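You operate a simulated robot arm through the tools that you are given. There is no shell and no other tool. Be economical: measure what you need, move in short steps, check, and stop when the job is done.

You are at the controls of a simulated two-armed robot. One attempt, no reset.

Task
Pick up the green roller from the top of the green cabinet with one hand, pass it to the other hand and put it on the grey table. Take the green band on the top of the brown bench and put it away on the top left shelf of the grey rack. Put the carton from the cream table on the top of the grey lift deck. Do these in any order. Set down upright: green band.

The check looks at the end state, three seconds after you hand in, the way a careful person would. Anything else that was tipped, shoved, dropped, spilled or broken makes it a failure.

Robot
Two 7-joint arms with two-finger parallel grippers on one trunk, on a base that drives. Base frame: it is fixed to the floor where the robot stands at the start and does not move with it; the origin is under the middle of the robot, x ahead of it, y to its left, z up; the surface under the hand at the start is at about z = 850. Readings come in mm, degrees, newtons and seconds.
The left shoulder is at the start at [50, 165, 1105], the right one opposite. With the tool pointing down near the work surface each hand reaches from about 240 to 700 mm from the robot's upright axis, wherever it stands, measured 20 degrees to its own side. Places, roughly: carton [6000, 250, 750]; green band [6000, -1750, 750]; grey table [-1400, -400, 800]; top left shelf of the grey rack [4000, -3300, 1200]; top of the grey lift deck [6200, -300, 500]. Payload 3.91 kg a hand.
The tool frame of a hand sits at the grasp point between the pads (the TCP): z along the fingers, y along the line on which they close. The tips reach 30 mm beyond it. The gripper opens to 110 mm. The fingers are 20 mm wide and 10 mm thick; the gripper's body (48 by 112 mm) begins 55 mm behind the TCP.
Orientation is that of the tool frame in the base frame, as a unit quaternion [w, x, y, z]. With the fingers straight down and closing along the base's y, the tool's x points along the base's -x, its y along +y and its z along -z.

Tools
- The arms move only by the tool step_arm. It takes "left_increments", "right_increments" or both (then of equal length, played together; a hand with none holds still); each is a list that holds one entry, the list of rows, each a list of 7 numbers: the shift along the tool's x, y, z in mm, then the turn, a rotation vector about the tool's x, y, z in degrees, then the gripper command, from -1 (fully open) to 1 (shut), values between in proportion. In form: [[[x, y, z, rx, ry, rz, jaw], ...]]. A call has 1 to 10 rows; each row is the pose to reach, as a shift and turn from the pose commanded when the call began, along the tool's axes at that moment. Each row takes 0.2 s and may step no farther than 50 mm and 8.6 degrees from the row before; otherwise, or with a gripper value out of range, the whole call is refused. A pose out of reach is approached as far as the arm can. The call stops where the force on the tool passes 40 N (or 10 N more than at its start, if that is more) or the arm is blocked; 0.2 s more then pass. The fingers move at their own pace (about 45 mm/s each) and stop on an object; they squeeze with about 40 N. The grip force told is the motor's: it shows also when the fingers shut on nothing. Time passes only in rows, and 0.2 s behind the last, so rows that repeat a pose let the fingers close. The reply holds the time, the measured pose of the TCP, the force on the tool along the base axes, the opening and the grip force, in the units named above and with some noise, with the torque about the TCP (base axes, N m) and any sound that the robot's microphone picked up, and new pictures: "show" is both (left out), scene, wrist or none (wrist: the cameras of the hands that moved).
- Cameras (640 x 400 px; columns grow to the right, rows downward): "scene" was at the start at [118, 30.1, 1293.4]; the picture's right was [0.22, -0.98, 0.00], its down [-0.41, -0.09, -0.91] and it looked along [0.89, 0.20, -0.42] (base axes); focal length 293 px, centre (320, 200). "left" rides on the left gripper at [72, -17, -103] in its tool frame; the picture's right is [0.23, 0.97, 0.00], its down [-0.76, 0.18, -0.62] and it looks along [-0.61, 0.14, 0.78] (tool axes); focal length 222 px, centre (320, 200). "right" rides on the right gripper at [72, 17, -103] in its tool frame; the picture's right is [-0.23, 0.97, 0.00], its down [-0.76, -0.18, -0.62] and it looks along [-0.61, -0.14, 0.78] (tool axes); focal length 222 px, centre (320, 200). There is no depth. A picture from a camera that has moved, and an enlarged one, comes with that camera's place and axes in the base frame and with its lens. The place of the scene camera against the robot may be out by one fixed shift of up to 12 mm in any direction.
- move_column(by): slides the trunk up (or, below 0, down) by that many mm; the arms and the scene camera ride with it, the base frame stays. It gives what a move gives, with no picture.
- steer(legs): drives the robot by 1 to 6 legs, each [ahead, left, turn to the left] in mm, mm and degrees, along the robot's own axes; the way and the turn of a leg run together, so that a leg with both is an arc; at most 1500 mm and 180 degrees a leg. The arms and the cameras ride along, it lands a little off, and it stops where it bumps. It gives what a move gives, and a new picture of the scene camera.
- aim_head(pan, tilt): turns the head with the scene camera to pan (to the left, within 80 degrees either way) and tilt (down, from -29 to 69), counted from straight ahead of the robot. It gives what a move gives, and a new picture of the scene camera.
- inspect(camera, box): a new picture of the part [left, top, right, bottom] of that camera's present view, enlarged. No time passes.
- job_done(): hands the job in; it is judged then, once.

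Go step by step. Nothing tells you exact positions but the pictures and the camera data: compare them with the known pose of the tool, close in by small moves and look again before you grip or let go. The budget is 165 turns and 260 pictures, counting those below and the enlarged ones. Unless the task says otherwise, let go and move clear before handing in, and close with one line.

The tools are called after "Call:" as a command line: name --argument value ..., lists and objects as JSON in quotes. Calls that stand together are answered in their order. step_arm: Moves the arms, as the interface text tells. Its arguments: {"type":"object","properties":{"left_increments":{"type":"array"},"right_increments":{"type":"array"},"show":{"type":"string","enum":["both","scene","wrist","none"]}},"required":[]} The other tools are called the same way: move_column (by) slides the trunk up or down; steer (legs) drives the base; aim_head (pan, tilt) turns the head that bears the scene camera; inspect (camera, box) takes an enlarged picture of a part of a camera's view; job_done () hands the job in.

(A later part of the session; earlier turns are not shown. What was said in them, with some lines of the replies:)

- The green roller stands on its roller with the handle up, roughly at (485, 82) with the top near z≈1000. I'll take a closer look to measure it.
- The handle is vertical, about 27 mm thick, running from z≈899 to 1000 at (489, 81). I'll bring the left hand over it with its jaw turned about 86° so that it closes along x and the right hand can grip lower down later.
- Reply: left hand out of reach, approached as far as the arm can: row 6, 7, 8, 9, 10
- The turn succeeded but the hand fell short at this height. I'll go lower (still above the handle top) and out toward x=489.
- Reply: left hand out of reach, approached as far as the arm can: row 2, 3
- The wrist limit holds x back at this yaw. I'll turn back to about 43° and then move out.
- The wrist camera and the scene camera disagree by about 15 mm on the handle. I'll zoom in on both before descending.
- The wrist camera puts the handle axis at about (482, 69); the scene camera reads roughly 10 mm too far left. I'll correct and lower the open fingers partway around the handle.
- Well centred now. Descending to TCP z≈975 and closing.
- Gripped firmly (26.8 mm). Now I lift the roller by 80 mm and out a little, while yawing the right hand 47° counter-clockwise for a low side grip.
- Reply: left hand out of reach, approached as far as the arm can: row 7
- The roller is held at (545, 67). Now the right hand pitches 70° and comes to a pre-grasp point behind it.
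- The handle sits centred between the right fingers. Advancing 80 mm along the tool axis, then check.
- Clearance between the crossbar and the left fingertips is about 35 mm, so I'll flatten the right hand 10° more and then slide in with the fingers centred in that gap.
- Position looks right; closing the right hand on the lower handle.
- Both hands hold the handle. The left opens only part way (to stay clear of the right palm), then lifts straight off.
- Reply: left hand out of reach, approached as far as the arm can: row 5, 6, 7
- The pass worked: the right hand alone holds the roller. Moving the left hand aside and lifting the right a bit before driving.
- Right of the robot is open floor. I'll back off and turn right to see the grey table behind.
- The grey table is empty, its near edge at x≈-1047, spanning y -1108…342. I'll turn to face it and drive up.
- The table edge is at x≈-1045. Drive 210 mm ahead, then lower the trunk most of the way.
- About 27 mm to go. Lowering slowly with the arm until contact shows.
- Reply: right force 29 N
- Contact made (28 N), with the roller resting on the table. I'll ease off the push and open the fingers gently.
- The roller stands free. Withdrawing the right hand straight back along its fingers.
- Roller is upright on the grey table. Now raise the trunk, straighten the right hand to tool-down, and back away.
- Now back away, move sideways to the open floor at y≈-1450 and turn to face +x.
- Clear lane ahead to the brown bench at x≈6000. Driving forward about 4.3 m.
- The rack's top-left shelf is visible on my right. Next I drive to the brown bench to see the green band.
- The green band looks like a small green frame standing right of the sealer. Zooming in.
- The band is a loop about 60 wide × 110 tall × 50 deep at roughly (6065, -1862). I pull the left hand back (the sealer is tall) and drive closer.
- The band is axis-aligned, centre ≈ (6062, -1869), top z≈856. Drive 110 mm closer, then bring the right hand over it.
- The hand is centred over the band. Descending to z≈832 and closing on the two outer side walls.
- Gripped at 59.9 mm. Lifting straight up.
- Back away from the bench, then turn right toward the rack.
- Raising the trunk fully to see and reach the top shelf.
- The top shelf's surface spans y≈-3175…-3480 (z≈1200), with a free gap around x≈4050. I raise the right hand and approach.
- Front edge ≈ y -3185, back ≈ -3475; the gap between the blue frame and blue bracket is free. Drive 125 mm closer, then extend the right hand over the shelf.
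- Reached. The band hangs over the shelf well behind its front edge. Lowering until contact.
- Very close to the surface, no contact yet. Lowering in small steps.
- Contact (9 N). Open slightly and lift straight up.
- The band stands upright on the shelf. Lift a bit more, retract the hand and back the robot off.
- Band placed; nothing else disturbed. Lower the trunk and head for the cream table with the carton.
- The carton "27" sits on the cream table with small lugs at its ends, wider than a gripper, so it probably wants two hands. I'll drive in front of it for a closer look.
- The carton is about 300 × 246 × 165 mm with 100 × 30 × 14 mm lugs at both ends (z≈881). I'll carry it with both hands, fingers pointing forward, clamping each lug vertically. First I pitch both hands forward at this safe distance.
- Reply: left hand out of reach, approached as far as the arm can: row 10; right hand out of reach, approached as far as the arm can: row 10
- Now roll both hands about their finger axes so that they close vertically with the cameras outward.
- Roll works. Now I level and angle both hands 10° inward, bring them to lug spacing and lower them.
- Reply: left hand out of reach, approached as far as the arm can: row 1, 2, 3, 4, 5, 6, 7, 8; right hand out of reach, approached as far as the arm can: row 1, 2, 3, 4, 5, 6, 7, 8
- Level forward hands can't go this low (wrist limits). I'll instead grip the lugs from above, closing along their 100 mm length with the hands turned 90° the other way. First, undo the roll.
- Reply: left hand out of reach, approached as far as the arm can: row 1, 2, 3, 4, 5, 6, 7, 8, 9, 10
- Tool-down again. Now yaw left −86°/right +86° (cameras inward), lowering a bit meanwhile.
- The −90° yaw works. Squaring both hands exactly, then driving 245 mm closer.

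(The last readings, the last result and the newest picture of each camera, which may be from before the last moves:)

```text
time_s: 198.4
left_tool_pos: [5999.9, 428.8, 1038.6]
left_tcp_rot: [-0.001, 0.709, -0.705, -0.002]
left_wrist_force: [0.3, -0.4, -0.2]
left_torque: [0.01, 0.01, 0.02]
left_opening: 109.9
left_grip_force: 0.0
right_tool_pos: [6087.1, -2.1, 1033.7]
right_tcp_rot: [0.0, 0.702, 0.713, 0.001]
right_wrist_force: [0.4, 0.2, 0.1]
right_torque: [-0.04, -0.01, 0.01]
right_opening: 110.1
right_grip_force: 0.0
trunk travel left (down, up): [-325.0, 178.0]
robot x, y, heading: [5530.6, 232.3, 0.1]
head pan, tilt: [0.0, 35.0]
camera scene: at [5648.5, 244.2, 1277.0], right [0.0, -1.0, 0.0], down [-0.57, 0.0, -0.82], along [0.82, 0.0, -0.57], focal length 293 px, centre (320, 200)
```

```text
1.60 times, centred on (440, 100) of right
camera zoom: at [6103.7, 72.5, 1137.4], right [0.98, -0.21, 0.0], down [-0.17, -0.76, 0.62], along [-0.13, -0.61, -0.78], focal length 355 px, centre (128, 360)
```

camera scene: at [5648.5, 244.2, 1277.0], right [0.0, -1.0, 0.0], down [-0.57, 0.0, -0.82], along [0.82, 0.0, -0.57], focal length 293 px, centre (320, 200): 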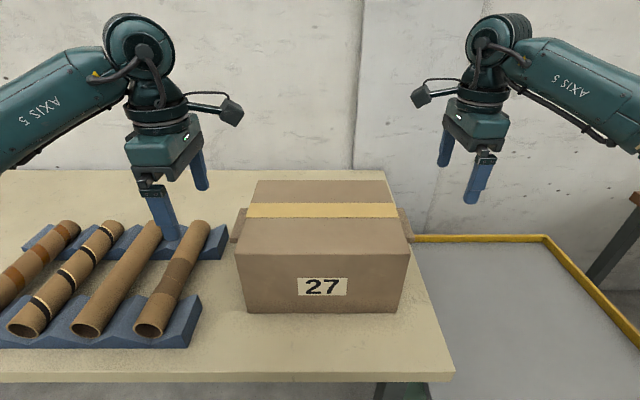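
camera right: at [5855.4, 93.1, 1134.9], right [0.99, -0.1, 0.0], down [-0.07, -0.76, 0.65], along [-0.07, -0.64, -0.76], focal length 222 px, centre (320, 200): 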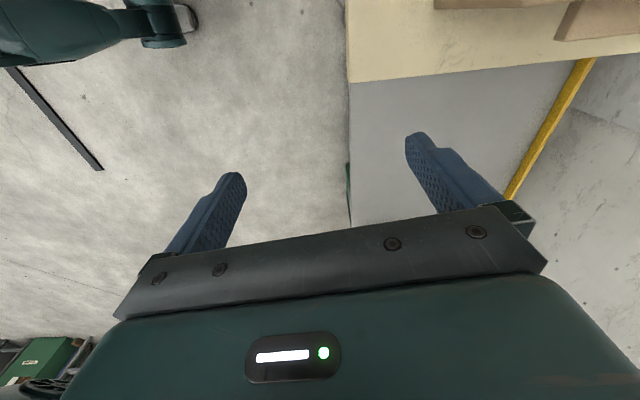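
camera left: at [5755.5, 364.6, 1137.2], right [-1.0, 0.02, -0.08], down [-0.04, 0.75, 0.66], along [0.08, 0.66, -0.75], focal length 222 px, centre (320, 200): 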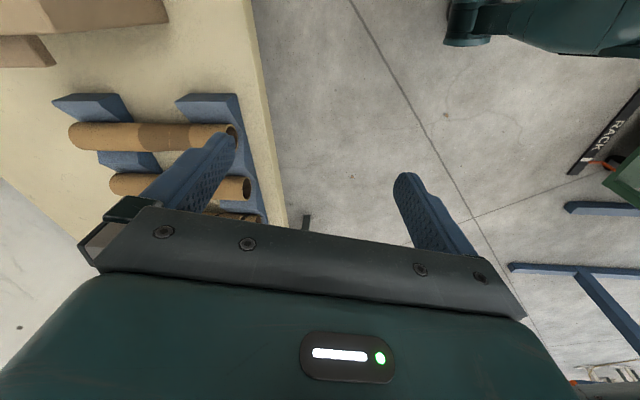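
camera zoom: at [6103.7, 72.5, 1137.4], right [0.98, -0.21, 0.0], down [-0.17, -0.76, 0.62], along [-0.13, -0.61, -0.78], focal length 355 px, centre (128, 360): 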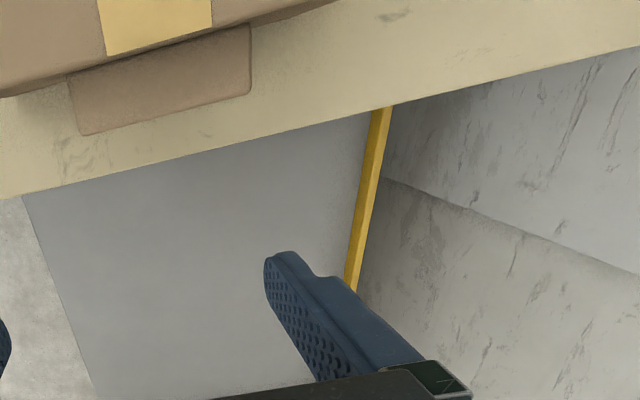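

Both wrist cameras agree: lugs x≈6070–6171 (centre 6121), left lug y 380–405, right lug y 51–79. Moving both hands above them at z≈975.

Call:
step_arm --left_increments '[[[10, -30, 15, 0, 0, 0.3, -1], [20, -60, 30, 0, 0, 0.3, -1], [30, -90, 45, 0, 0, 0.3, -1], [35, -120, 62, 0, 0, 0.3, -1], [35, -120, 62, 0, 0, 0.3, -1]]]' --right_increments '[[[17, 9, 15, 0, 0, 0.9, -1], [34, 18, 30, 0, 0, 0.9, -1], [51, 27, 45, 0, 0, 0.9, -1], [67, 35, 58, 0, 0, 0.9, -1], [67, 35, 58, 0, 0, 0.9, -1]]]' --show "both"

```text
time_s: 199.6
left_tool_pos: [6121.6, 394.0, 975.7]
left_tcp_rot: [0.0, 0.707, -0.707, -0.001]
left_wrist_force: [-0.3, 0.6, 1.0]
left_torque: [0.0, -0.01, 0.04]
left_opening: 110.4
left_grip_force: 0.0
right_tool_pos: [6119.6, 65.8, 976.0]
right_tcp_rot: [0.0, 0.707, 0.707, 0.0]
right_wrist_force: [0.6, -0.6, 0.0]
right_torque: [0.02, 0.02, 0.0]
right_opening: 110.0
right_grip_force: 0.1
trunk travel left (down, up): [-325.0, 178.0]
robot x, y, heading: [5532.8, 232.7, 0.4]
head pan, tilt: [0.0, 35.0]
camera scene: at [5647.8, 244.3, 1277.1], right [0.0, -1.0, 0.0], down [-0.57, 0.0, -0.82], along [0.82, 0.0, -0.57], focal length 293 px, centre (320, 200)
camera right: at [6136.9, 139.3, 1079.6], right [0.97, -0.23, 0.0], down [-0.18, -0.76, 0.62], along [-0.14, -0.61, -0.78], focal length 222 px, centre (320, 200)
camera left: at [6139.8, 319.7, 1078.3], right [-0.97, -0.23, 0.0], down [-0.18, 0.76, 0.63], along [-0.14, 0.61, -0.78], focal length 222 px, centre (320, 200)
```

scene: 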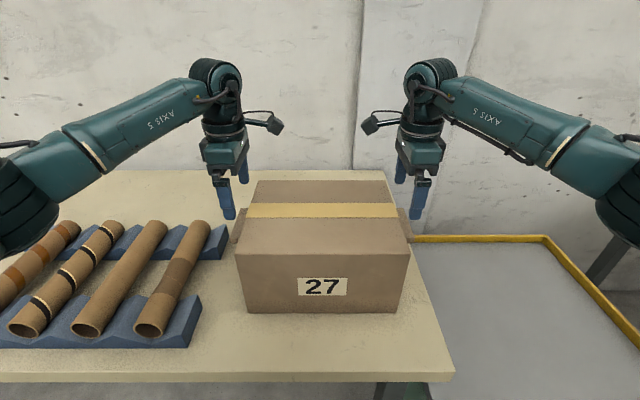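
right: 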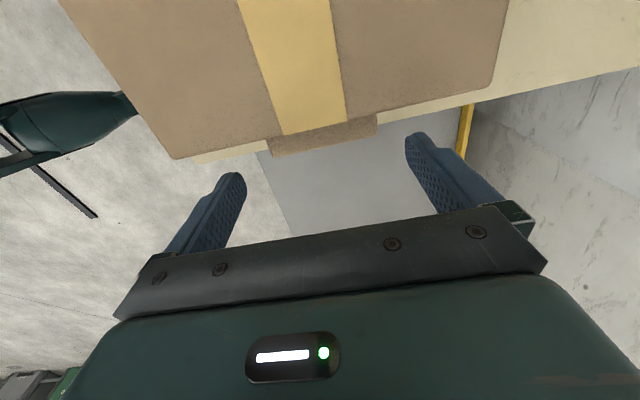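
left: 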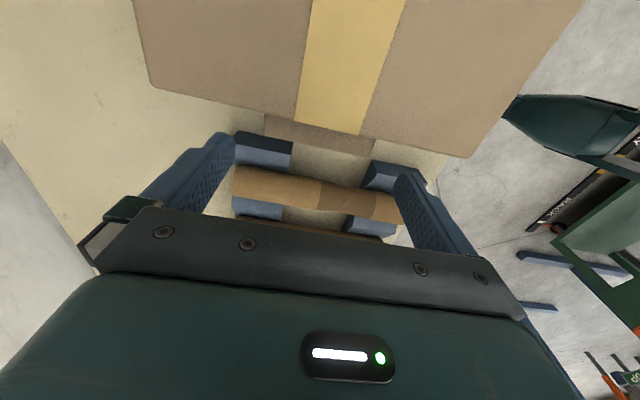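

Both are lined up. Descend until tips are just above the lugs and check again.

Call:
step_arm --left_increments '[[[0, 0, 25, 0, 0, 0, -1], [0, 0, 50, 0, 0, 0, -1], [0, 0, 50, 0, 0, 0, -1]]]' --right_increments '[[[0, 2, 25, 0, 0, 0, -1], [0, 2, 50, 0, 0, 0, -1], [0, 2, 50, 0, 0, 0, -1]]]' --show "wrist"

Call:
inspect --camera "scene" --box '[200, 140, 440, 300]'

```text
time_s: 200.4
left_tool_pos: [6121.4, 392.7, 925.2]
left_tcp_rot: [0.001, -0.707, 0.708, 0.001]
left_wrist_force: [0.2, 0.9, -0.1]
left_torque: [0.0, 0.0, 0.0]
left_opening: 109.8
left_grip_force: 0.1
right_tool_pos: [6122.3, 64.4, 927.0]
right_tcp_rot: [0.001, 0.707, 0.707, 0.0]
right_wrist_force: [0.2, -0.1, 0.8]
right_torque: [0.01, 0.04, -0.03]
right_opening: 110.0
right_grip_force: 0.0
trunk travel left (down, up): [-325.0, 178.0]
robot x, y, heading: [5534.2, 238.6, 0.0]
head pan, tilt: [0.0, 35.0]
camera right: at [6140.0, 137.8, 1029.9], right [0.97, -0.23, 0.0], down [-0.18, -0.76, 0.62], along [-0.14, -0.61, -0.78], focal length 222 px, centre (320, 200)
camera left: at [6140.0, 319.5, 1028.1], right [-0.97, -0.23, 0.0], down [-0.18, 0.76, 0.63], along [-0.14, 0.61, -0.78], focal length 222 px, centre (320, 200)
```

right: 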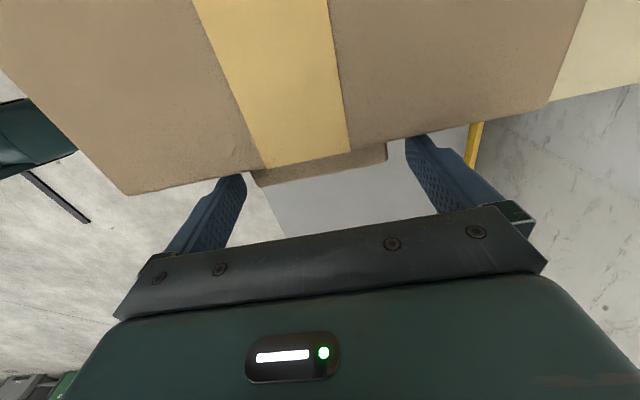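
left: 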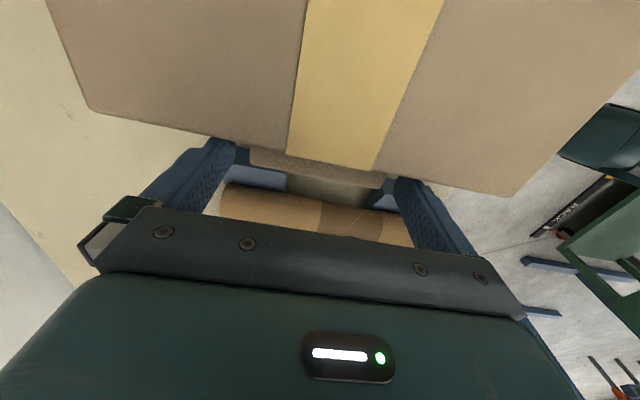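

```text
2.50 times, centred on (320, 220) of scene
camera zoom: at [5647.9, 244.3, 1277.1], right [0.0, -1.0, 0.0], down [-0.57, 0.0, -0.82], along [0.82, 0.0, -0.57], focal length 734 px, centre (320, 150)
```

zoom: 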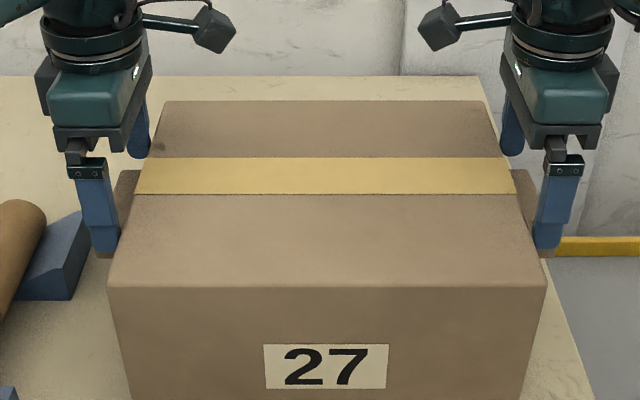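

The lugs lie neatly between both finger pairs. Descend to TCP z≈884 and check for contact.

Call:
step_arm --left_increments '[[[0, 0, 14, 0, 0, 0, -1], [0, 0, 28, 0, 0, 0, -1], [0, 0, 41, 0, 0, 0, -1], [0, 0, 41, 0, 0, 0, -1]]]' --right_increments '[[[0, -1, 14, 0, 0, 0, -1], [0, -1, 28, 0, 0, 0, -1], [0, -1, 43, 0, 0, 0, -1], [0, -1, 43, 0, 0, 0, -1]]]' --show "both"

```text
time_s: 201.4
left_tool_pos: [6121.2, 393.9, 884.8]
left_tcp_rot: [-0.001, 0.707, -0.707, -0.002]
left_wrist_force: [0.2, -1.0, -0.4]
left_torque: [-0.01, 0.06, 0.0]
left_opening: 110.0
left_grip_force: 0.0
right_tool_pos: [6122.7, 65.4, 883.1]
right_tcp_rot: [0.0, 0.707, 0.707, 0.0]
right_wrist_force: [-0.5, -0.6, 0.3]
right_torque: [-0.02, -0.02, 0.01]
right_opening: 110.0
right_grip_force: 0.1
trunk travel left (down, up): [-325.0, 178.0]
robot x, y, heading: [5534.9, 238.3, -0.2]
head pan, tilt: [0.0, 35.0]
camera scene: at [5648.0, 244.3, 1277.1], right [0.0, -1.0, 0.0], down [-0.57, 0.0, -0.82], along [0.82, 0.0, -0.57], focal length 293 px, centre (320, 200)
camera right: at [6139.7, 138.3, 986.7], right [0.97, -0.23, 0.0], down [-0.18, -0.76, 0.62], along [-0.14, -0.61, -0.78], focal length 222 px, centre (320, 200)
camera left: at [6138.4, 320.2, 986.9], right [-0.97, -0.23, 0.0], down [-0.18, 0.76, 0.63], along [-0.14, 0.61, -0.78], focal length 222 px, centre (320, 200)
```

scene: 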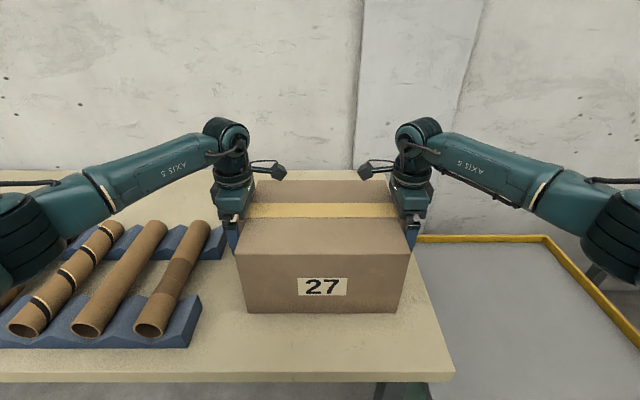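
right: 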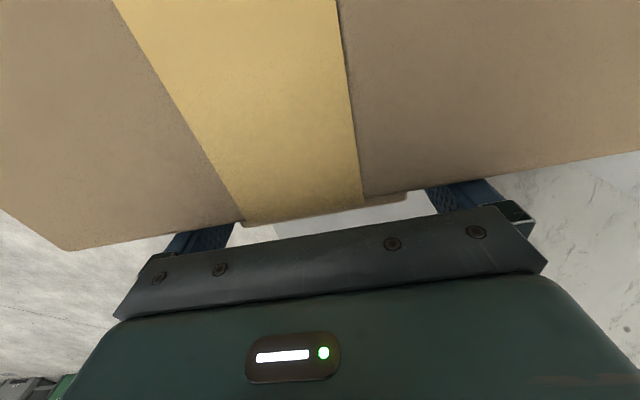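
left: 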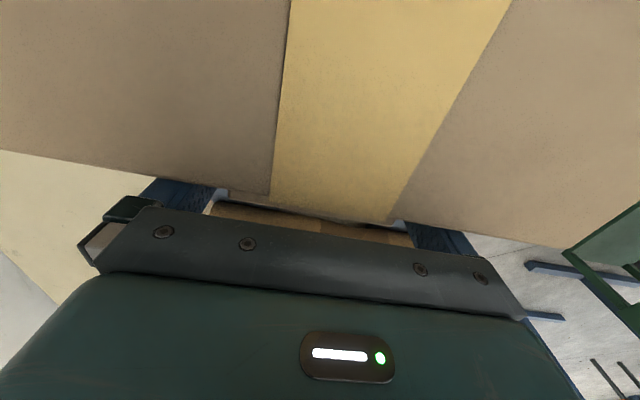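

No contact; closing both hands on the lugs together.

Call:
step_arm --left_increments '[[[0, 0, 0, 0, 0, 0, -0.85], [0, 0, 0, 0, 0, 0, -0.8], [0, 0, 0, 0, 0, 0, 1], [0, 0, 0, 0, 0, 0, 1], [0, 0, 0, 0, 0, 0, 1]]]' --right_increments '[[[0, 0, 0, 0, 0, 0, -0.85], [0, 0, 0, 0, 0, 0, -0.8], [0, 0, 0, 0, 0, 0, 1], [0, 0, 0, 0, 0, 0, 1], [0, 0, 0, 0, 0, 0, 1]]]' --show "none"

```text
time_s: 202.6
left_tool_pos: [6119.1, 394.7, 883.8]
left_tcp_rot: [-0.001, 0.708, -0.706, -0.001]
left_wrist_force: [1.5, 0.2, -0.8]
left_torque: [-0.04, -0.08, 0.8]
left_opening: 100.0
left_grip_force: 40.1
right_tool_pos: [6122.7, 64.6, 883.8]
right_tcp_rot: [0.0, 0.708, 0.707, 0.001]
right_wrist_force: [-5.5, -2.4, 0.8]
right_torque: [0.01, 0.42, 0.32]
right_opening: 99.8
right_grip_force: 39.7
trunk travel left (down, up): [-325.0, 178.0]
robot x, y, heading: [5529.7, 232.7, -0.0]
head pan, tilt: [0.0, 35.0]
```

Both hold at 100 mm. Test lift of 12 mm with the trunk.

Call:
move_column --by 12

Call:
inspect --camera "scene" --box '[200, 140, 440, 340]'

```text
time_s: 203.2
left_tool_pos: [6120.9, 394.6, 895.1]
left_tcp_rot: [0.0, 0.708, -0.706, -0.003]
left_wrist_force: [4.6, 0.7, -5.3]
left_torque: [-0.23, -0.38, 0.94]
left_opening: 100.0
left_grip_force: 40.0
right_tool_pos: [6125.0, 64.3, 894.0]
right_tcp_rot: [-0.001, 0.707, 0.707, -0.001]
right_wrist_force: [-4.6, 0.2, -5.0]
right_torque: [0.22, 0.36, 0.39]
right_opening: 99.9
right_grip_force: 40.0
trunk travel left (down, up): [-337.0, 166.0]
robot x, y, heading: [5530.8, 235.5, -0.0]
head pan, tilt: [0.0, 35.0]
```

```text
2.00 times, centred on (320, 240) of scene
camera zoom: at [5649.5, 244.3, 1288.8], right [0.0, -1.0, 0.0], down [-0.57, 0.0, -0.82], along [0.82, 0.0, -0.57], focal length 587 px, centre (320, 120)
```

zoom: 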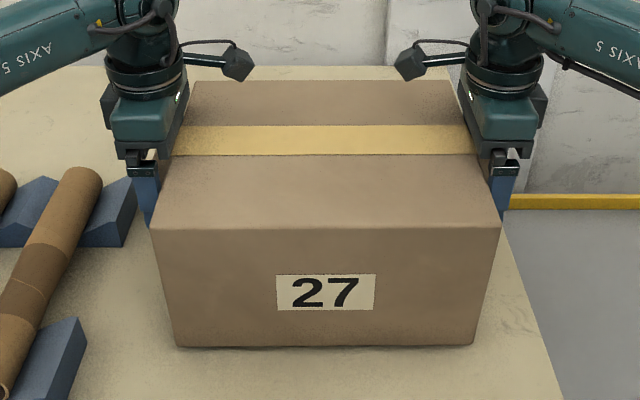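

The carton is light (~10 N total) and lifts level. I'll raise it 100 mm more, back off and look at the deck, post and table edges.

Call:
move_column --by 100

Call:
steer --legs '[[-350, 0, 0], [0, -450, 0]]'

Call:
aim_head --pan -10 --tilt 45

```text
time_s: 204.5
left_tool_pos: [6121.4, 394.9, 996.0]
left_tcp_rot: [0.0, 0.708, -0.706, -0.001]
left_wrist_force: [7.4, 0.5, -5.8]
left_torque: [-0.02, -0.2, 1.46]
left_opening: 99.9
left_grip_force: 39.7
right_tool_pos: [6123.3, 64.2, 995.1]
right_tcp_rot: [-0.001, 0.707, 0.707, -0.001]
right_wrist_force: [-7.0, -0.1, -5.5]
right_torque: [-0.05, 0.2, 0.86]
right_opening: 99.7
right_grip_force: 39.8
trunk travel left (down, up): [-437.0, 66.0]
robot x, y, heading: [5531.0, 230.2, -0.1]
head pan, tilt: [0.0, 35.0]
```

```text
time_s: 210.9
left_tool_pos: [5771.8, -54.2, 995.1]
left_tcp_rot: [0.0, 0.708, -0.706, -0.003]
left_wrist_force: [8.2, 3.8, -5.4]
left_torque: [-0.06, -0.22, 1.17]
left_opening: 99.9
left_grip_force: 40.3
right_tool_pos: [5775.7, -383.4, 994.3]
right_tcp_rot: [-0.001, 0.706, 0.708, 0.0]
right_wrist_force: [-6.8, -2.2, -5.2]
right_torque: [0.01, 0.21, 1.31]
right_opening: 100.1
right_grip_force: 39.6
trunk travel left (down, up): [-437.0, 66.0]
robot x, y, heading: [5183.7, -216.3, 0.2]
head pan, tilt: [0.0, 35.0]
camera scene: at [5300.7, -205.3, 1388.9], right [0.0, -1.0, 0.0], down [-0.57, 0.0, -0.82], along [0.82, 0.0, -0.57], focal length 293 px, centre (320, 200)
```

scene: 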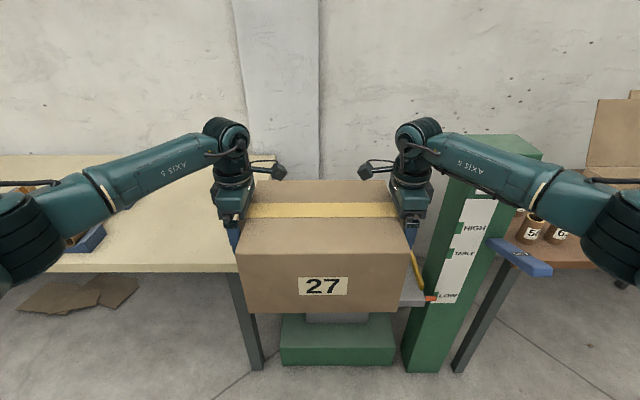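

```text
time_s: 211.6
left_tool_pos: [5771.7, -53.9, 996.7]
left_tcp_rot: [0.0, 0.708, -0.706, -0.002]
left_wrist_force: [-0.5, -1.1, -4.9]
left_torque: [-0.12, 0.03, 0.11]
left_opening: 100.1
left_grip_force: 40.4
right_tool_pos: [5775.4, -383.4, 995.3]
right_tcp_rot: [-0.001, 0.706, 0.708, -0.001]
right_wrist_force: [-0.3, 0.5, -5.9]
right_torque: [0.12, 0.02, 0.03]
right_opening: 100.0
right_grip_force: 40.4
trunk travel left (down, up): [-437.0, 66.0]
robot x, y, heading: [5186.6, -214.9, -0.0]
head pan, tilt: [-10.0, 45.0]
camera scene: at [5292.7, -219.2, 1374.1], right [-0.17, -0.99, 0.0], down [-0.7, 0.12, -0.71], along [0.7, -0.12, -0.71], focal length 293 px, centre (320, 200)
```

scene: 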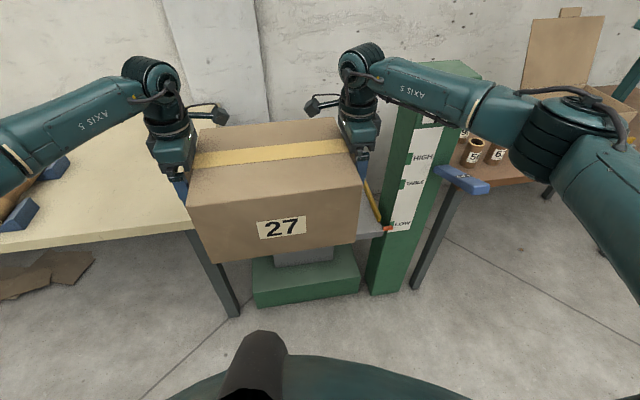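

Deck is clear behind the carton; a tall green post with a blue lever stands on its right. I'll stretch the arms 52 mm forward and 100 mm down in step (keeps elbows clear later), then turn −8°.

Call:
step_arm --left_increments '[[[0, -5, 10, 0, 0, 0, 1], [0, -10, 20, 0, 0, 0, 1], [0, -16, 30, 0, 0, 0, 1], [0, -21, 40, 0, 0, 0, 1], [0, -26, 50, 0, 0, 0, 1], [0, -31, 60, 0, 0, 0, 1], [0, -36, 70, 0, 0, 0, 1], [0, -42, 80, 0, 0, 0, 1], [0, -47, 90, 0, 0, 0, 1], [0, -52, 100, 0, 0, 0, 1]]]' --right_increments '[[[0, 5, 10, 0, 0, 0, 1], [0, 10, 20, 0, 0, 0, 1], [0, 16, 30, 0, 0, 0, 1], [0, 21, 40, 0, 0, 0, 1], [0, 26, 50, 0, 0, 0, 1], [0, 31, 60, 0, 0, 0, 1], [0, 36, 70, 0, 0, 0, 1], [0, 42, 80, 0, 0, 0, 1], [0, 47, 90, 0, 0, 0, 1], [0, 52, 100, 0, 0, 0, 1]]]' --show "none"

Call:
steer --legs '[[0, 0, -8]]'

```text
time_s: 213.8
left_tool_pos: [5823.3, -52.1, 895.0]
left_tcp_rot: [0.001, 0.709, -0.705, -0.003]
left_wrist_force: [6.7, -3.4, -7.9]
left_torque: [1.27, 0.73, 1.4]
left_opening: 99.9
left_grip_force: 40.4
right_tool_pos: [5826.2, -382.4, 894.4]
right_tcp_rot: [-0.002, 0.707, 0.708, 0.001]
right_wrist_force: [-6.6, 2.9, -2.9]
right_torque: [-0.34, -0.7, 0.83]
right_opening: 100.0
right_grip_force: 40.3
trunk travel left (down, up): [-437.0, 66.0]
robot x, y, heading: [5185.6, -213.9, 0.1]
head pan, tilt: [-10.0, 45.0]
```

```text
time_s: 214.8
left_tool_pos: [5839.0, -143.6, 896.6]
left_tcp_rot: [0.0, -0.657, 0.754, 0.001]
left_wrist_force: [7.2, -6.5, -10.6]
left_torque: [0.64, 0.18, 1.66]
left_opening: 99.8
left_grip_force: 40.1
right_tool_pos: [5797.4, -471.2, 894.5]
right_tcp_rot: [-0.001, 0.755, 0.656, 0.0]
right_wrist_force: [-6.9, 6.5, -1.2]
right_torque: [1.14, -0.4, 1.0]
right_opening: 100.0
right_grip_force: 39.6
trunk travel left (down, up): [-437.0, 66.0]
robot x, y, heading: [5182.3, -218.7, -7.9]
head pan, tilt: [-10.0, 45.0]
camera scene: at [5289.7, -235.0, 1374.1], right [-0.31, -0.95, 0.0], down [-0.67, 0.22, -0.71], along [0.67, -0.22, -0.71], focal length 293 px, centre (320, 200)
```

scene: 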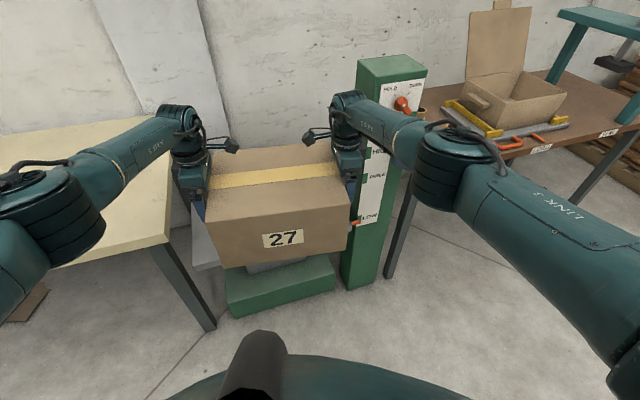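

Elbows look well clear. Drive diagonally so that the carton centre comes over the deck at about (6120, -232).

Call:
steer --legs '[[288, 117, 0]]'

Call:
aim_head --pan 25 --tilt 50

Call:
aim_head --pan -30 --tilt 50

```text
time_s: 216.9
left_tool_pos: [6141.0, -68.8, 896.3]
left_tcp_rot: [-0.001, -0.656, 0.755, 0.002]
left_wrist_force: [1.4, -1.8, -5.6]
left_torque: [0.09, 0.24, 0.27]
left_opening: 99.6
left_grip_force: 39.8
right_tool_pos: [6098.0, -396.0, 894.4]
right_tcp_rot: [-0.002, 0.755, 0.656, 0.0]
right_wrist_force: [-0.8, 1.7, -4.8]
right_torque: [-0.03, -0.22, 0.25]
right_opening: 100.0
right_grip_force: 39.7
trunk travel left (down, up): [-437.0, 66.0]
robot x, y, heading: [5482.5, -136.2, -7.9]
head pan, tilt: [-10.0, 45.0]
camera scene: at [5590.5, -157.9, 1374.0], right [-0.31, -0.95, 0.0], down [-0.67, 0.22, -0.71], along [0.67, -0.22, -0.71], focal length 293 px, centre (320, 200)
```

scene: 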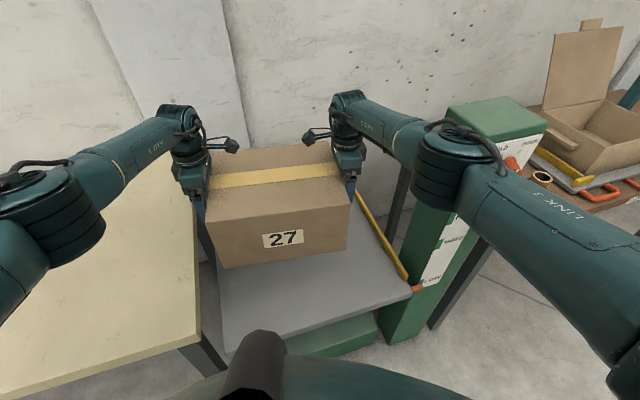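

```text
time_s: 217.9
left_tool_pos: [6140.2, -68.6, 896.2]
left_tcp_rot: [0.0, -0.657, 0.754, 0.001]
left_wrist_force: [0.2, -0.8, -4.5]
left_torque: [0.03, 0.11, 0.09]
left_opening: 99.7
left_grip_force: 40.0
right_tool_pos: [6097.4, -395.2, 893.5]
right_tcp_rot: [-0.001, 0.755, 0.656, 0.0]
right_wrist_force: [0.4, 0.9, -4.7]
right_torque: [0.0, -0.16, 0.06]
right_opening: 100.0
right_grip_force: 40.1
trunk travel left (down, up): [-437.0, 66.0]
robot x, y, heading: [5483.8, -137.7, -8.0]
head pan, tilt: [25.0, 50.0]
camera scene: at [5586.3, -110.5, 1367.2], right [0.29, -0.96, 0.0], down [-0.73, -0.22, -0.64], along [0.61, 0.19, -0.77], focal length 293 px, centre (320, 200)
```

scene: 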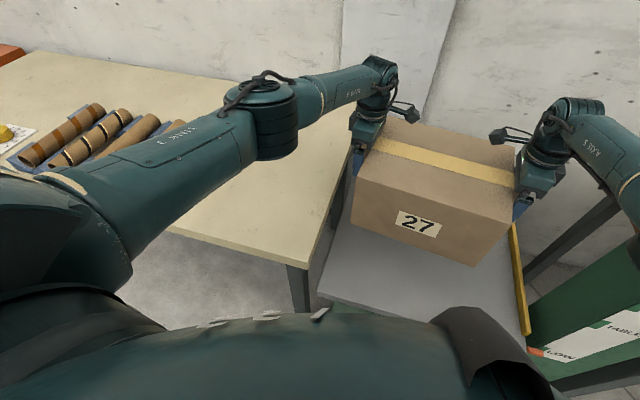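

```text
time_s: 219.2
left_tool_pos: [6140.9, -68.4, 896.8]
left_tcp_rot: [0.001, -0.657, 0.754, 0.001]
left_wrist_force: [0.1, -1.4, -6.1]
left_torque: [0.17, 0.19, 0.26]
left_opening: 100.2
left_grip_force: 40.1
right_tool_pos: [6096.0, -394.7, 893.6]
right_tcp_rot: [-0.002, 0.755, 0.656, 0.0]
right_wrist_force: [-1.3, 1.7, -4.7]
right_torque: [-0.02, -0.22, 0.33]
right_opening: 99.6
right_grip_force: 39.9
trunk travel left (down, up): [-437.0, 66.0]
robot x, y, heading: [5483.3, -138.0, -8.1]
head pan, tilt: [-30.0, 50.0]
camera scene: at [5573.2, -180.3, 1367.2], right [-0.62, -0.79, 0.0], down [-0.6, 0.47, -0.64], along [0.51, -0.4, -0.77], focal length 293 px, centre (320, 200)
```

scene: 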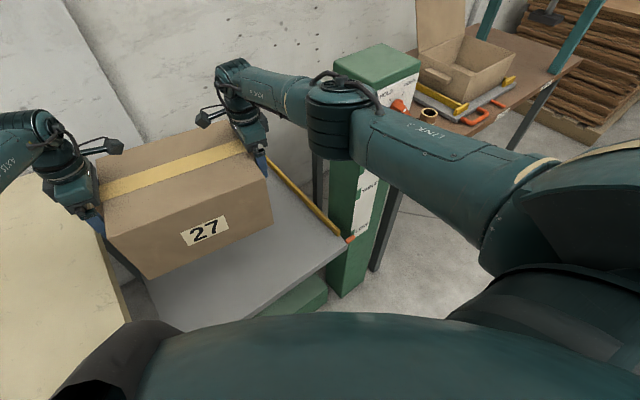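

Clearances: right elbow ~60 mm from the post, left hand ~30 mm from the table edge. I shift 15 mm right and lower the trunk 180 mm, then recheck.

Call:
steer --legs '[[0, -15, 0]]'

Call:
move_column --by -180

Call:
aim_head --pan 25 --tilt 45

Call:
aim_head --pan -25 --tilt 45

```text
time_s: 220.0
left_tool_pos: [6137.7, -82.6, 896.8]
left_tcp_rot: [0.0, -0.656, 0.754, 0.001]
left_wrist_force: [2.4, -0.7, -6.8]
left_torque: [0.18, 0.21, 0.4]
left_opening: 100.0
left_grip_force: 40.0
right_tool_pos: [6094.0, -408.9, 894.3]
right_tcp_rot: [0.0, 0.754, 0.657, 0.0]
right_wrist_force: [-2.9, 0.2, -4.3]
right_torque: [0.03, -0.23, 0.43]
right_opening: 99.9
right_grip_force: 39.9
trunk travel left (down, up): [-437.0, 66.0]
robot x, y, heading: [5485.1, -156.3, -7.8]
head pan, tilt: [-30.0, 50.0]
camera scene: at [5571.1, -195.4, 1367.2], right [-0.62, -0.79, 0.0], down [-0.6, 0.47, -0.64], along [0.5, -0.4, -0.77], focal length 293 px, centre (320, 200)
```

scene: 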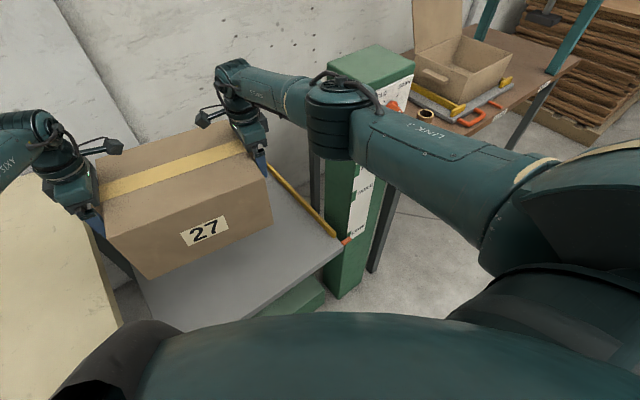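

```text
time_s: 222.0
left_tool_pos: [6137.7, -82.3, 716.9]
left_tcp_rot: [0.0, -0.657, 0.754, 0.001]
left_wrist_force: [0.4, 0.1, -6.2]
left_torque: [0.11, 0.14, 0.16]
left_opening: 99.9
left_grip_force: 39.9
right_tool_pos: [6094.6, -408.8, 714.2]
right_tcp_rot: [-0.002, 0.755, 0.656, 0.0]
right_wrist_force: [-1.1, 0.2, -4.4]
right_torque: [0.04, -0.16, 0.26]
right_opening: 99.7
right_grip_force: 39.2
trunk travel left (down, up): [-257.0, 246.0]
robot x, y, heading: [5480.8, -155.9, -8.0]
head pan, tilt: [-30.0, 50.0]
```

```text
time_s: 223.2
left_tool_pos: [6137.8, -82.8, 716.6]
left_tcp_rot: [0.001, -0.657, 0.754, 0.002]
left_wrist_force: [1.7, -1.1, -6.1]
left_torque: [0.14, 0.17, 0.32]
left_opening: 100.1
left_grip_force: 39.9
right_tool_pos: [6093.7, -409.6, 715.0]
right_tcp_rot: [-0.001, 0.755, 0.656, 0.0]
right_wrist_force: [-2.4, 1.5, -4.9]
right_torque: [-0.01, -0.17, 0.47]
right_opening: 100.0
right_grip_force: 39.7
trunk travel left (down, up): [-257.0, 246.0]
robot x, y, heading: [5480.1, -150.3, -8.1]
head pan, tilt: [25.0, 45.0]
camera scene: at [5588.2, -123.7, 1194.1], right [0.29, -0.96, 0.0], down [-0.68, -0.2, -0.71], along [0.68, 0.2, -0.71], focal length 293 px, centre (320, 200)
```

scene: 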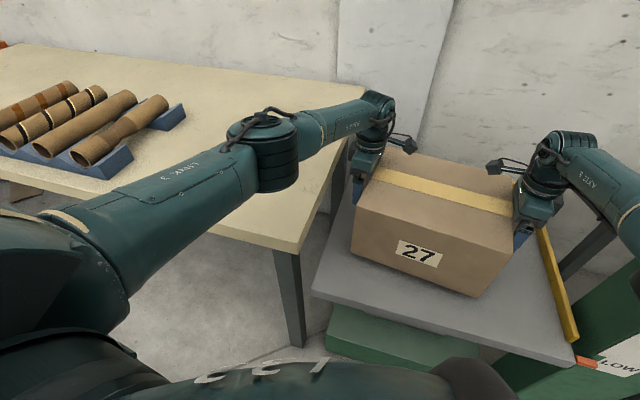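

```text
time_s: 224.4
left_tool_pos: [6137.5, -82.1, 716.8]
left_tcp_rot: [0.0, -0.657, 0.754, 0.001]
left_wrist_force: [3.3, -1.8, -5.5]
left_torque: [0.19, 0.09, 0.36]
left_opening: 100.0
left_grip_force: 40.7
right_tool_pos: [6094.4, -409.3, 713.5]
right_tcp_rot: [-0.002, 0.754, 0.657, 0.0]
right_wrist_force: [-3.3, 1.4, -5.9]
right_torque: [0.02, -0.14, 0.68]
right_opening: 99.6
right_grip_force: 40.1
trunk travel left (down, up): [-257.0, 246.0]
robot x, y, heading: [5480.7, -155.0, -7.9]
head pan, tilt: [-25.0, 45.0]
camera scene: at [5578.5, -191.6, 1194.1], right [-0.55, -0.84, 0.0], down [-0.59, 0.39, -0.71], along [0.59, -0.39, -0.71], focal length 293 px, centre (320, 200)
```

scene: 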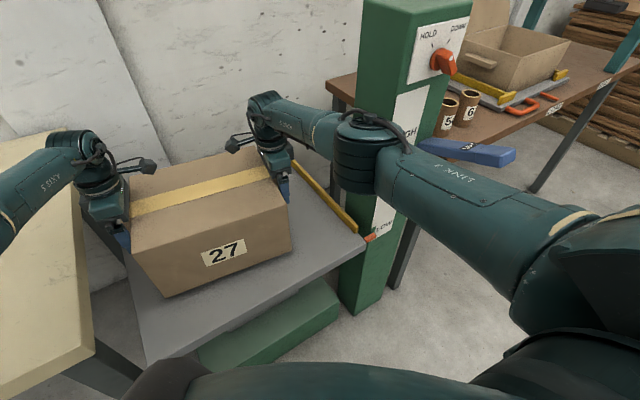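

All clear. Lower another 70 mm with the trunk, then feel for the deck.

Call:
move_column --by -70

Call:
aim_head --pan -5 --tilt 45

Call:
inspect --camera "scene" --box '[150, 100, 470, 340]'

```text
time_s: 225.2
left_tool_pos: [6141.1, -82.8, 681.7]
left_tcp_rot: [0.006, -0.657, 0.754, -0.007]
left_wrist_force: [-1.3, 0.2, 20.9]
left_torque: [0.6, 1.36, 0.05]
left_opening: 100.0
left_grip_force: 40.0
right_tool_pos: [6097.0, -410.2, 680.6]
right_tcp_rot: [0.005, 0.754, 0.657, 0.007]
right_wrist_force: [-3.3, -0.4, 23.1]
right_torque: [-0.1, 1.6, 0.24]
right_opening: 99.9
right_grip_force: 39.8
trunk travel left (down, up): [-207.0, 296.0]
robot x, y, heading: [5480.9, -152.5, -7.7]
head pan, tilt: [-25.0, 45.0]
stopped: the force on the tool passed its limit at 46 N (the readings are from after the stop); the commanded pose is now the measured one
```

```text
time_s: 226.0
left_tool_pos: [6141.4, -82.8, 682.6]
left_tcp_rot: [0.008, -0.658, 0.753, -0.007]
left_wrist_force: [2.5, 1.2, 27.4]
left_torque: [0.22, 1.34, 0.15]
left_opening: 99.7
left_grip_force: 39.8
right_tool_pos: [6097.2, -409.8, 680.8]
right_tcp_rot: [0.006, 0.754, 0.656, 0.008]
right_wrist_force: [-1.9, -1.6, 30.1]
right_torque: [0.5, 1.29, 0.79]
right_opening: 100.0
right_grip_force: 40.3
trunk travel left (down, up): [-207.0, 296.0]
robot x, y, heading: [5481.4, -152.9, -8.0]
head pan, tilt: [-5.0, 45.0]
camera scene: at [5583.9, -165.0, 1145.3], right [-0.23, -0.97, 0.0], down [-0.68, 0.16, -0.71], along [0.69, -0.16, -0.7], focal length 293 px, centre (320, 200)
```

scene: 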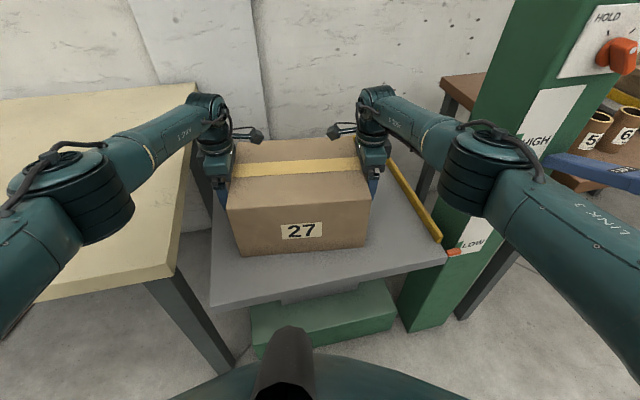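

```text
1.67 times, centred on (310, 220) of scene
camera zoom: at [5583.9, -165.0, 1145.3], right [-0.23, -0.97, 0.0], down [-0.68, 0.16, -0.71], along [0.69, -0.16, -0.7], focal length 489 px, centre (337, 167)
```

zoom: 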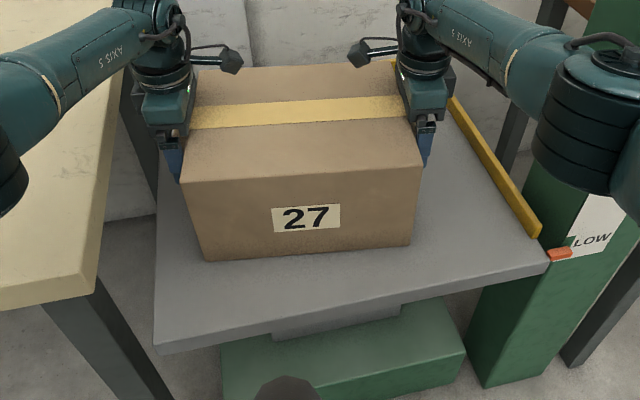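

The carton touched the deck (about 25 N each hand, symmetric). Relieve the push by raising the trunk slightly.

Call:
move_column --by 4

Call:
aim_head --pan -5 --tilt 30

Call:
inspect --camera "scene" --box '[180, 200, 420, 360]'

```text
time_s: 226.5
left_tool_pos: [6140.1, -82.2, 681.7]
left_tcp_rot: [0.005, -0.658, 0.753, -0.006]
left_wrist_force: [2.5, 0.2, 13.6]
left_torque: [-0.48, -1.13, 0.32]
left_opening: 99.8
left_grip_force: 39.9
right_tool_pos: [6096.8, -409.1, 681.9]
right_tcp_rot: [0.006, 0.754, 0.656, 0.007]
right_wrist_force: [-0.4, -1.0, 15.8]
right_torque: [0.13, -0.91, 0.68]
right_opening: 100.0
right_grip_force: 39.9
trunk travel left (down, up): [-211.0, 292.0]
robot x, y, heading: [5481.3, -153.5, -8.0]
head pan, tilt: [-5.0, 45.0]
```

```text
time_s: 227.3
left_tool_pos: [6141.1, -81.3, 682.3]
left_tcp_rot: [0.005, -0.657, 0.754, -0.006]
left_wrist_force: [6.9, -1.0, 11.4]
left_torque: [-0.34, -1.31, 0.56]
left_opening: 99.8
left_grip_force: 40.2
right_tool_pos: [6096.5, -409.8, 681.9]
right_tcp_rot: [0.005, 0.755, 0.656, 0.006]
right_wrist_force: [1.4, 0.0, 14.4]
right_torque: [-0.42, -1.03, 0.58]
right_opening: 99.8
right_grip_force: 40.0
trunk travel left (down, up): [-211.0, 292.0]
robot x, y, heading: [5483.2, -154.3, -8.3]
head pan, tilt: [-5.0, 30.0]
camera scene: at [5595.1, -167.2, 1171.4], right [-0.23, -0.97, 0.0], down [-0.49, 0.11, -0.87], along [0.84, -0.2, -0.5], focal length 293 px, centre (320, 200)
```

scene: 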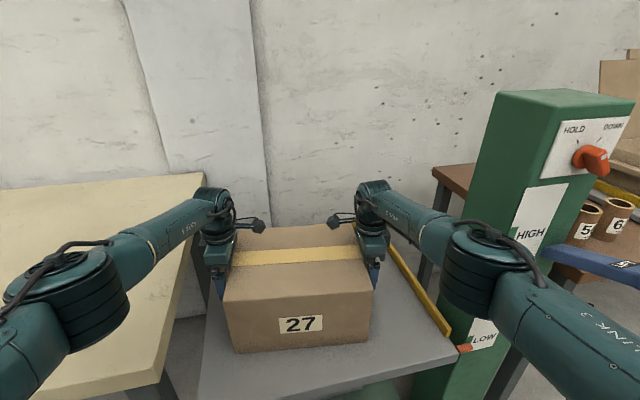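

```text
2.50 times, centred on (300, 280) of scene
camera zoom: at [5595.1, -167.2, 1171.4], right [-0.23, -0.97, 0.0], down [-0.49, 0.11, -0.87], along [0.84, -0.2, -0.5], focal length 734 px, centre (370, 0)
```

zoom: 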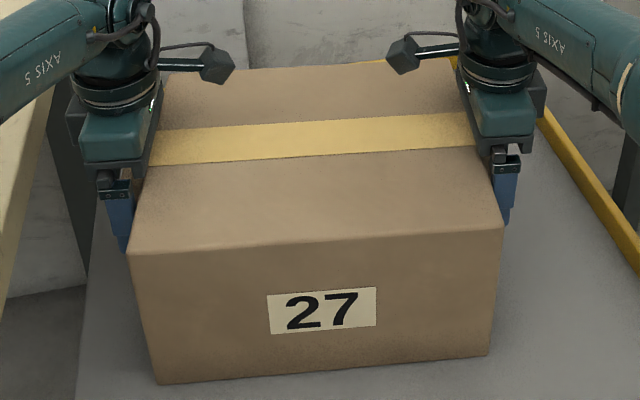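

The carton rests flat, well inside the deck edges. Opening both hands fully.

Call:
step_arm --left_increments '[[[0, 0, 0, 0, 0, 0, -0.85], [0, 0, 0, 0, 0, 0, -1], [0, 0, 0, 0, 0, 0, -1], [0, 0, 0, 0, 0, 0, -1]]]' --right_increments '[[[0, 0, 0, 0, 0, 0, -0.85], [0, 0, 0, 0, 0, 0, -1], [0, 0, 0, 0, 0, 0, -1], [0, 0, 0, 0, 0, 0, -1]]]' --show "none"

```text
time_s: 228.3
left_tool_pos: [6141.7, -81.7, 680.0]
left_tcp_rot: [0.004, -0.657, 0.754, -0.003]
left_wrist_force: [0.2, -0.2, -0.9]
left_torque: [-0.03, 0.01, 0.01]
left_opening: 109.9
left_grip_force: 0.1
right_tool_pos: [6098.1, -409.2, 678.3]
right_tcp_rot: [0.003, 0.754, 0.656, 0.006]
right_wrist_force: [-0.8, -0.1, -0.7]
right_torque: [-0.01, 0.0, 0.02]
right_opening: 110.1
right_grip_force: 0.0
trunk travel left (down, up): [-211.0, 292.0]
robot x, y, heading: [5481.7, -154.4, -8.1]
head pan, tilt: [-5.0, 30.0]
```

Both hands are free of load. Raise the trunk to lift the fingers off the lugs.

Call:
move_column --by 30

Call:
move_column --by 120

Call:
aim_head --pan -5 --tilt 45

```text
time_s: 229.0
left_tool_pos: [6141.3, -83.5, 710.4]
left_tcp_rot: [0.004, -0.656, 0.755, -0.003]
left_wrist_force: [0.0, -0.3, 0.0]
left_torque: [0.0, 0.02, 0.0]
left_opening: 109.9
left_grip_force: 0.0
right_tool_pos: [6097.8, -408.7, 709.1]
right_tcp_rot: [0.003, 0.755, 0.656, 0.005]
right_wrist_force: [-0.1, -0.3, -0.1]
right_torque: [0.0, -0.03, 0.0]
right_opening: 110.2
right_grip_force: 0.1
trunk travel left (down, up): [-241.0, 262.0]
robot x, y, heading: [5482.0, -153.3, -8.0]
head pan, tilt: [-5.0, 30.0]
```

```text
time_s: 230.5
left_tool_pos: [6141.6, -82.7, 829.6]
left_tcp_rot: [0.005, -0.657, 0.754, -0.003]
left_wrist_force: [-0.2, 0.1, -0.7]
left_torque: [-0.03, -0.02, 0.03]
left_opening: 110.1
left_grip_force: 0.1
right_tool_pos: [6099.2, -410.0, 827.9]
right_tcp_rot: [0.003, 0.755, 0.656, 0.005]
right_wrist_force: [0.3, 0.0, -0.9]
right_torque: [-0.01, 0.03, 0.0]
right_opening: 110.0
right_grip_force: 0.1
trunk travel left (down, up): [-361.0, 142.0]
robot x, y, heading: [5478.7, -151.8, -8.0]
head pan, tilt: [-5.0, 30.0]
```

```text
time_s: 231.3
left_tool_pos: [6141.3, -82.5, 831.6]
left_tcp_rot: [0.004, -0.657, 0.754, -0.003]
left_wrist_force: [-0.8, -0.2, 0.0]
left_torque: [0.0, 0.01, 0.04]
left_opening: 109.8
left_grip_force: 0.1
right_tool_pos: [6097.9, -410.1, 828.3]
right_tcp_rot: [0.004, 0.755, 0.656, 0.004]
right_wrist_force: [1.2, 0.1, 0.3]
right_torque: [0.0, -0.01, 0.01]
right_opening: 110.0
right_grip_force: 0.1
trunk travel left (down, up): [-361.0, 142.0]
robot x, y, heading: [5481.8, -154.6, -8.4]
head pan, tilt: [-5.0, 45.0]
camera scene: at [5588.4, -165.5, 1298.6], right [-0.23, -0.97, 0.0], down [-0.69, 0.16, -0.71], along [0.69, -0.16, -0.71], focal length 293 px, centre (320, 200)
```

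scene: 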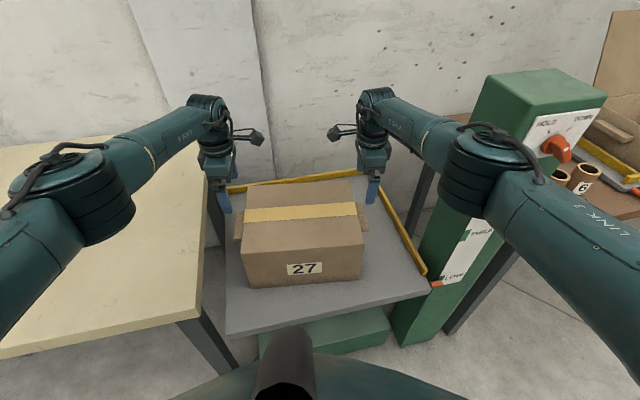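

The carton stands on the deck and the hands are clear. Raise further and back the robot away.

Call:
move_column --by 100

Call:
steer --legs '[[-500, 0, 0]]'

Call:
aim_head --pan 0 --tilt 25

```text
time_s: 232.6
left_tool_pos: [6141.0, -82.6, 930.6]
left_tcp_rot: [0.004, -0.657, 0.754, -0.004]
left_wrist_force: [0.1, -0.1, 0.0]
left_torque: [0.0, 0.03, 0.0]
left_opening: 109.8
left_grip_force: 0.0
right_tool_pos: [6099.5, -410.9, 928.7]
right_tcp_rot: [0.004, 0.755, 0.656, 0.004]
right_wrist_force: [0.2, 0.7, -0.2]
right_torque: [0.02, -0.05, 0.01]
right_opening: 109.8
right_grip_force: 0.1
trunk travel left (down, up): [-461.0, 42.0]
robot x, y, heading: [5482.7, -153.5, -8.4]
head pan, tilt: [-5.0, 45.0]
```

```text
time_s: 235.6
left_tool_pos: [5643.0, -7.6, 930.8]
left_tcp_rot: [0.004, -0.662, 0.749, -0.004]
left_wrist_force: [-0.6, 0.5, 0.2]
left_torque: [0.05, 0.02, 0.0]
left_opening: 110.1
left_grip_force: 0.1
right_tool_pos: [5601.5, -335.1, 930.1]
right_tcp_rot: [0.003, 0.751, 0.66, 0.006]
right_wrist_force: [0.1, 0.7, 0.7]
right_torque: [0.02, 0.01, 0.0]
right_opening: 109.9
right_grip_force: 0.0
trunk travel left (down, up): [-461.0, 42.0]
robot x, y, heading: [4984.0, -84.2, -7.6]
head pan, tilt: [-5.0, 45.0]
camera scene: at [5090.0, -96.2, 1398.6], right [-0.22, -0.98, 0.0], down [-0.69, 0.15, -0.71], along [0.69, -0.15, -0.71], focal length 293 px, centre (320, 200)
```

scene: 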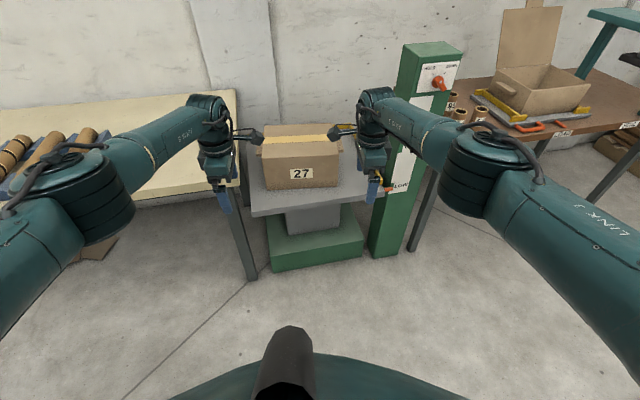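

```text
time_s: 236.4
left_tool_pos: [5642.6, -6.7, 929.2]
left_tcp_rot: [0.004, -0.661, 0.75, -0.003]
left_wrist_force: [0.3, 0.4, 1.3]
left_torque: [0.02, 0.01, -0.01]
left_opening: 110.1
left_grip_force: 0.0
right_tool_pos: [5603.3, -333.5, 928.5]
right_tcp_rot: [0.003, 0.751, 0.66, 0.005]
right_wrist_force: [0.1, 0.1, -0.6]
right_torque: [0.01, 0.05, 0.01]
right_opening: 109.7
right_grip_force: 0.0
trunk travel left (down, up): [-461.0, 42.0]
robot x, y, heading: [4981.6, -82.4, -7.4]
head pan, tilt: [0.0, 25.0]
camera scene: at [5102.4, -90.6, 1429.0], right [-0.13, -0.99, 0.0], down [-0.42, 0.05, -0.91], along [0.9, -0.12, -0.42], focal length 293 px, centre (320, 200)
```

scene: 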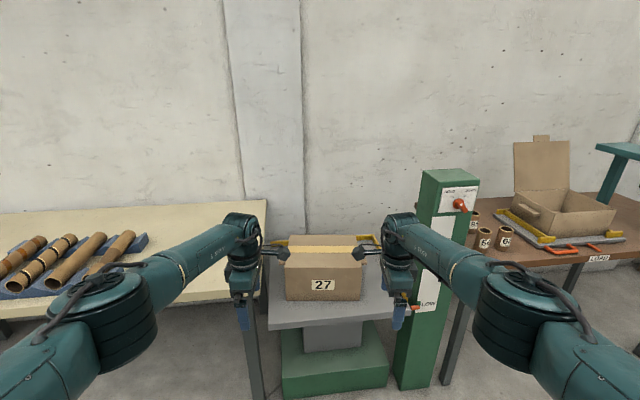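

All three items are placed: the roller stands on the grey table, the band is upright on the rack's top left shelf, and the carton is on the lift deck. Nothing else looks disturbed, so I'm handing in.

Call:
job_done

```text
The job is handed in.
```

The roller is on the grey table after a hand-to-hand pass, the green band stands upright on the rack's top left shelf, and the carton is on the lift deck; I let go of everything, backed clear and handed the job in.
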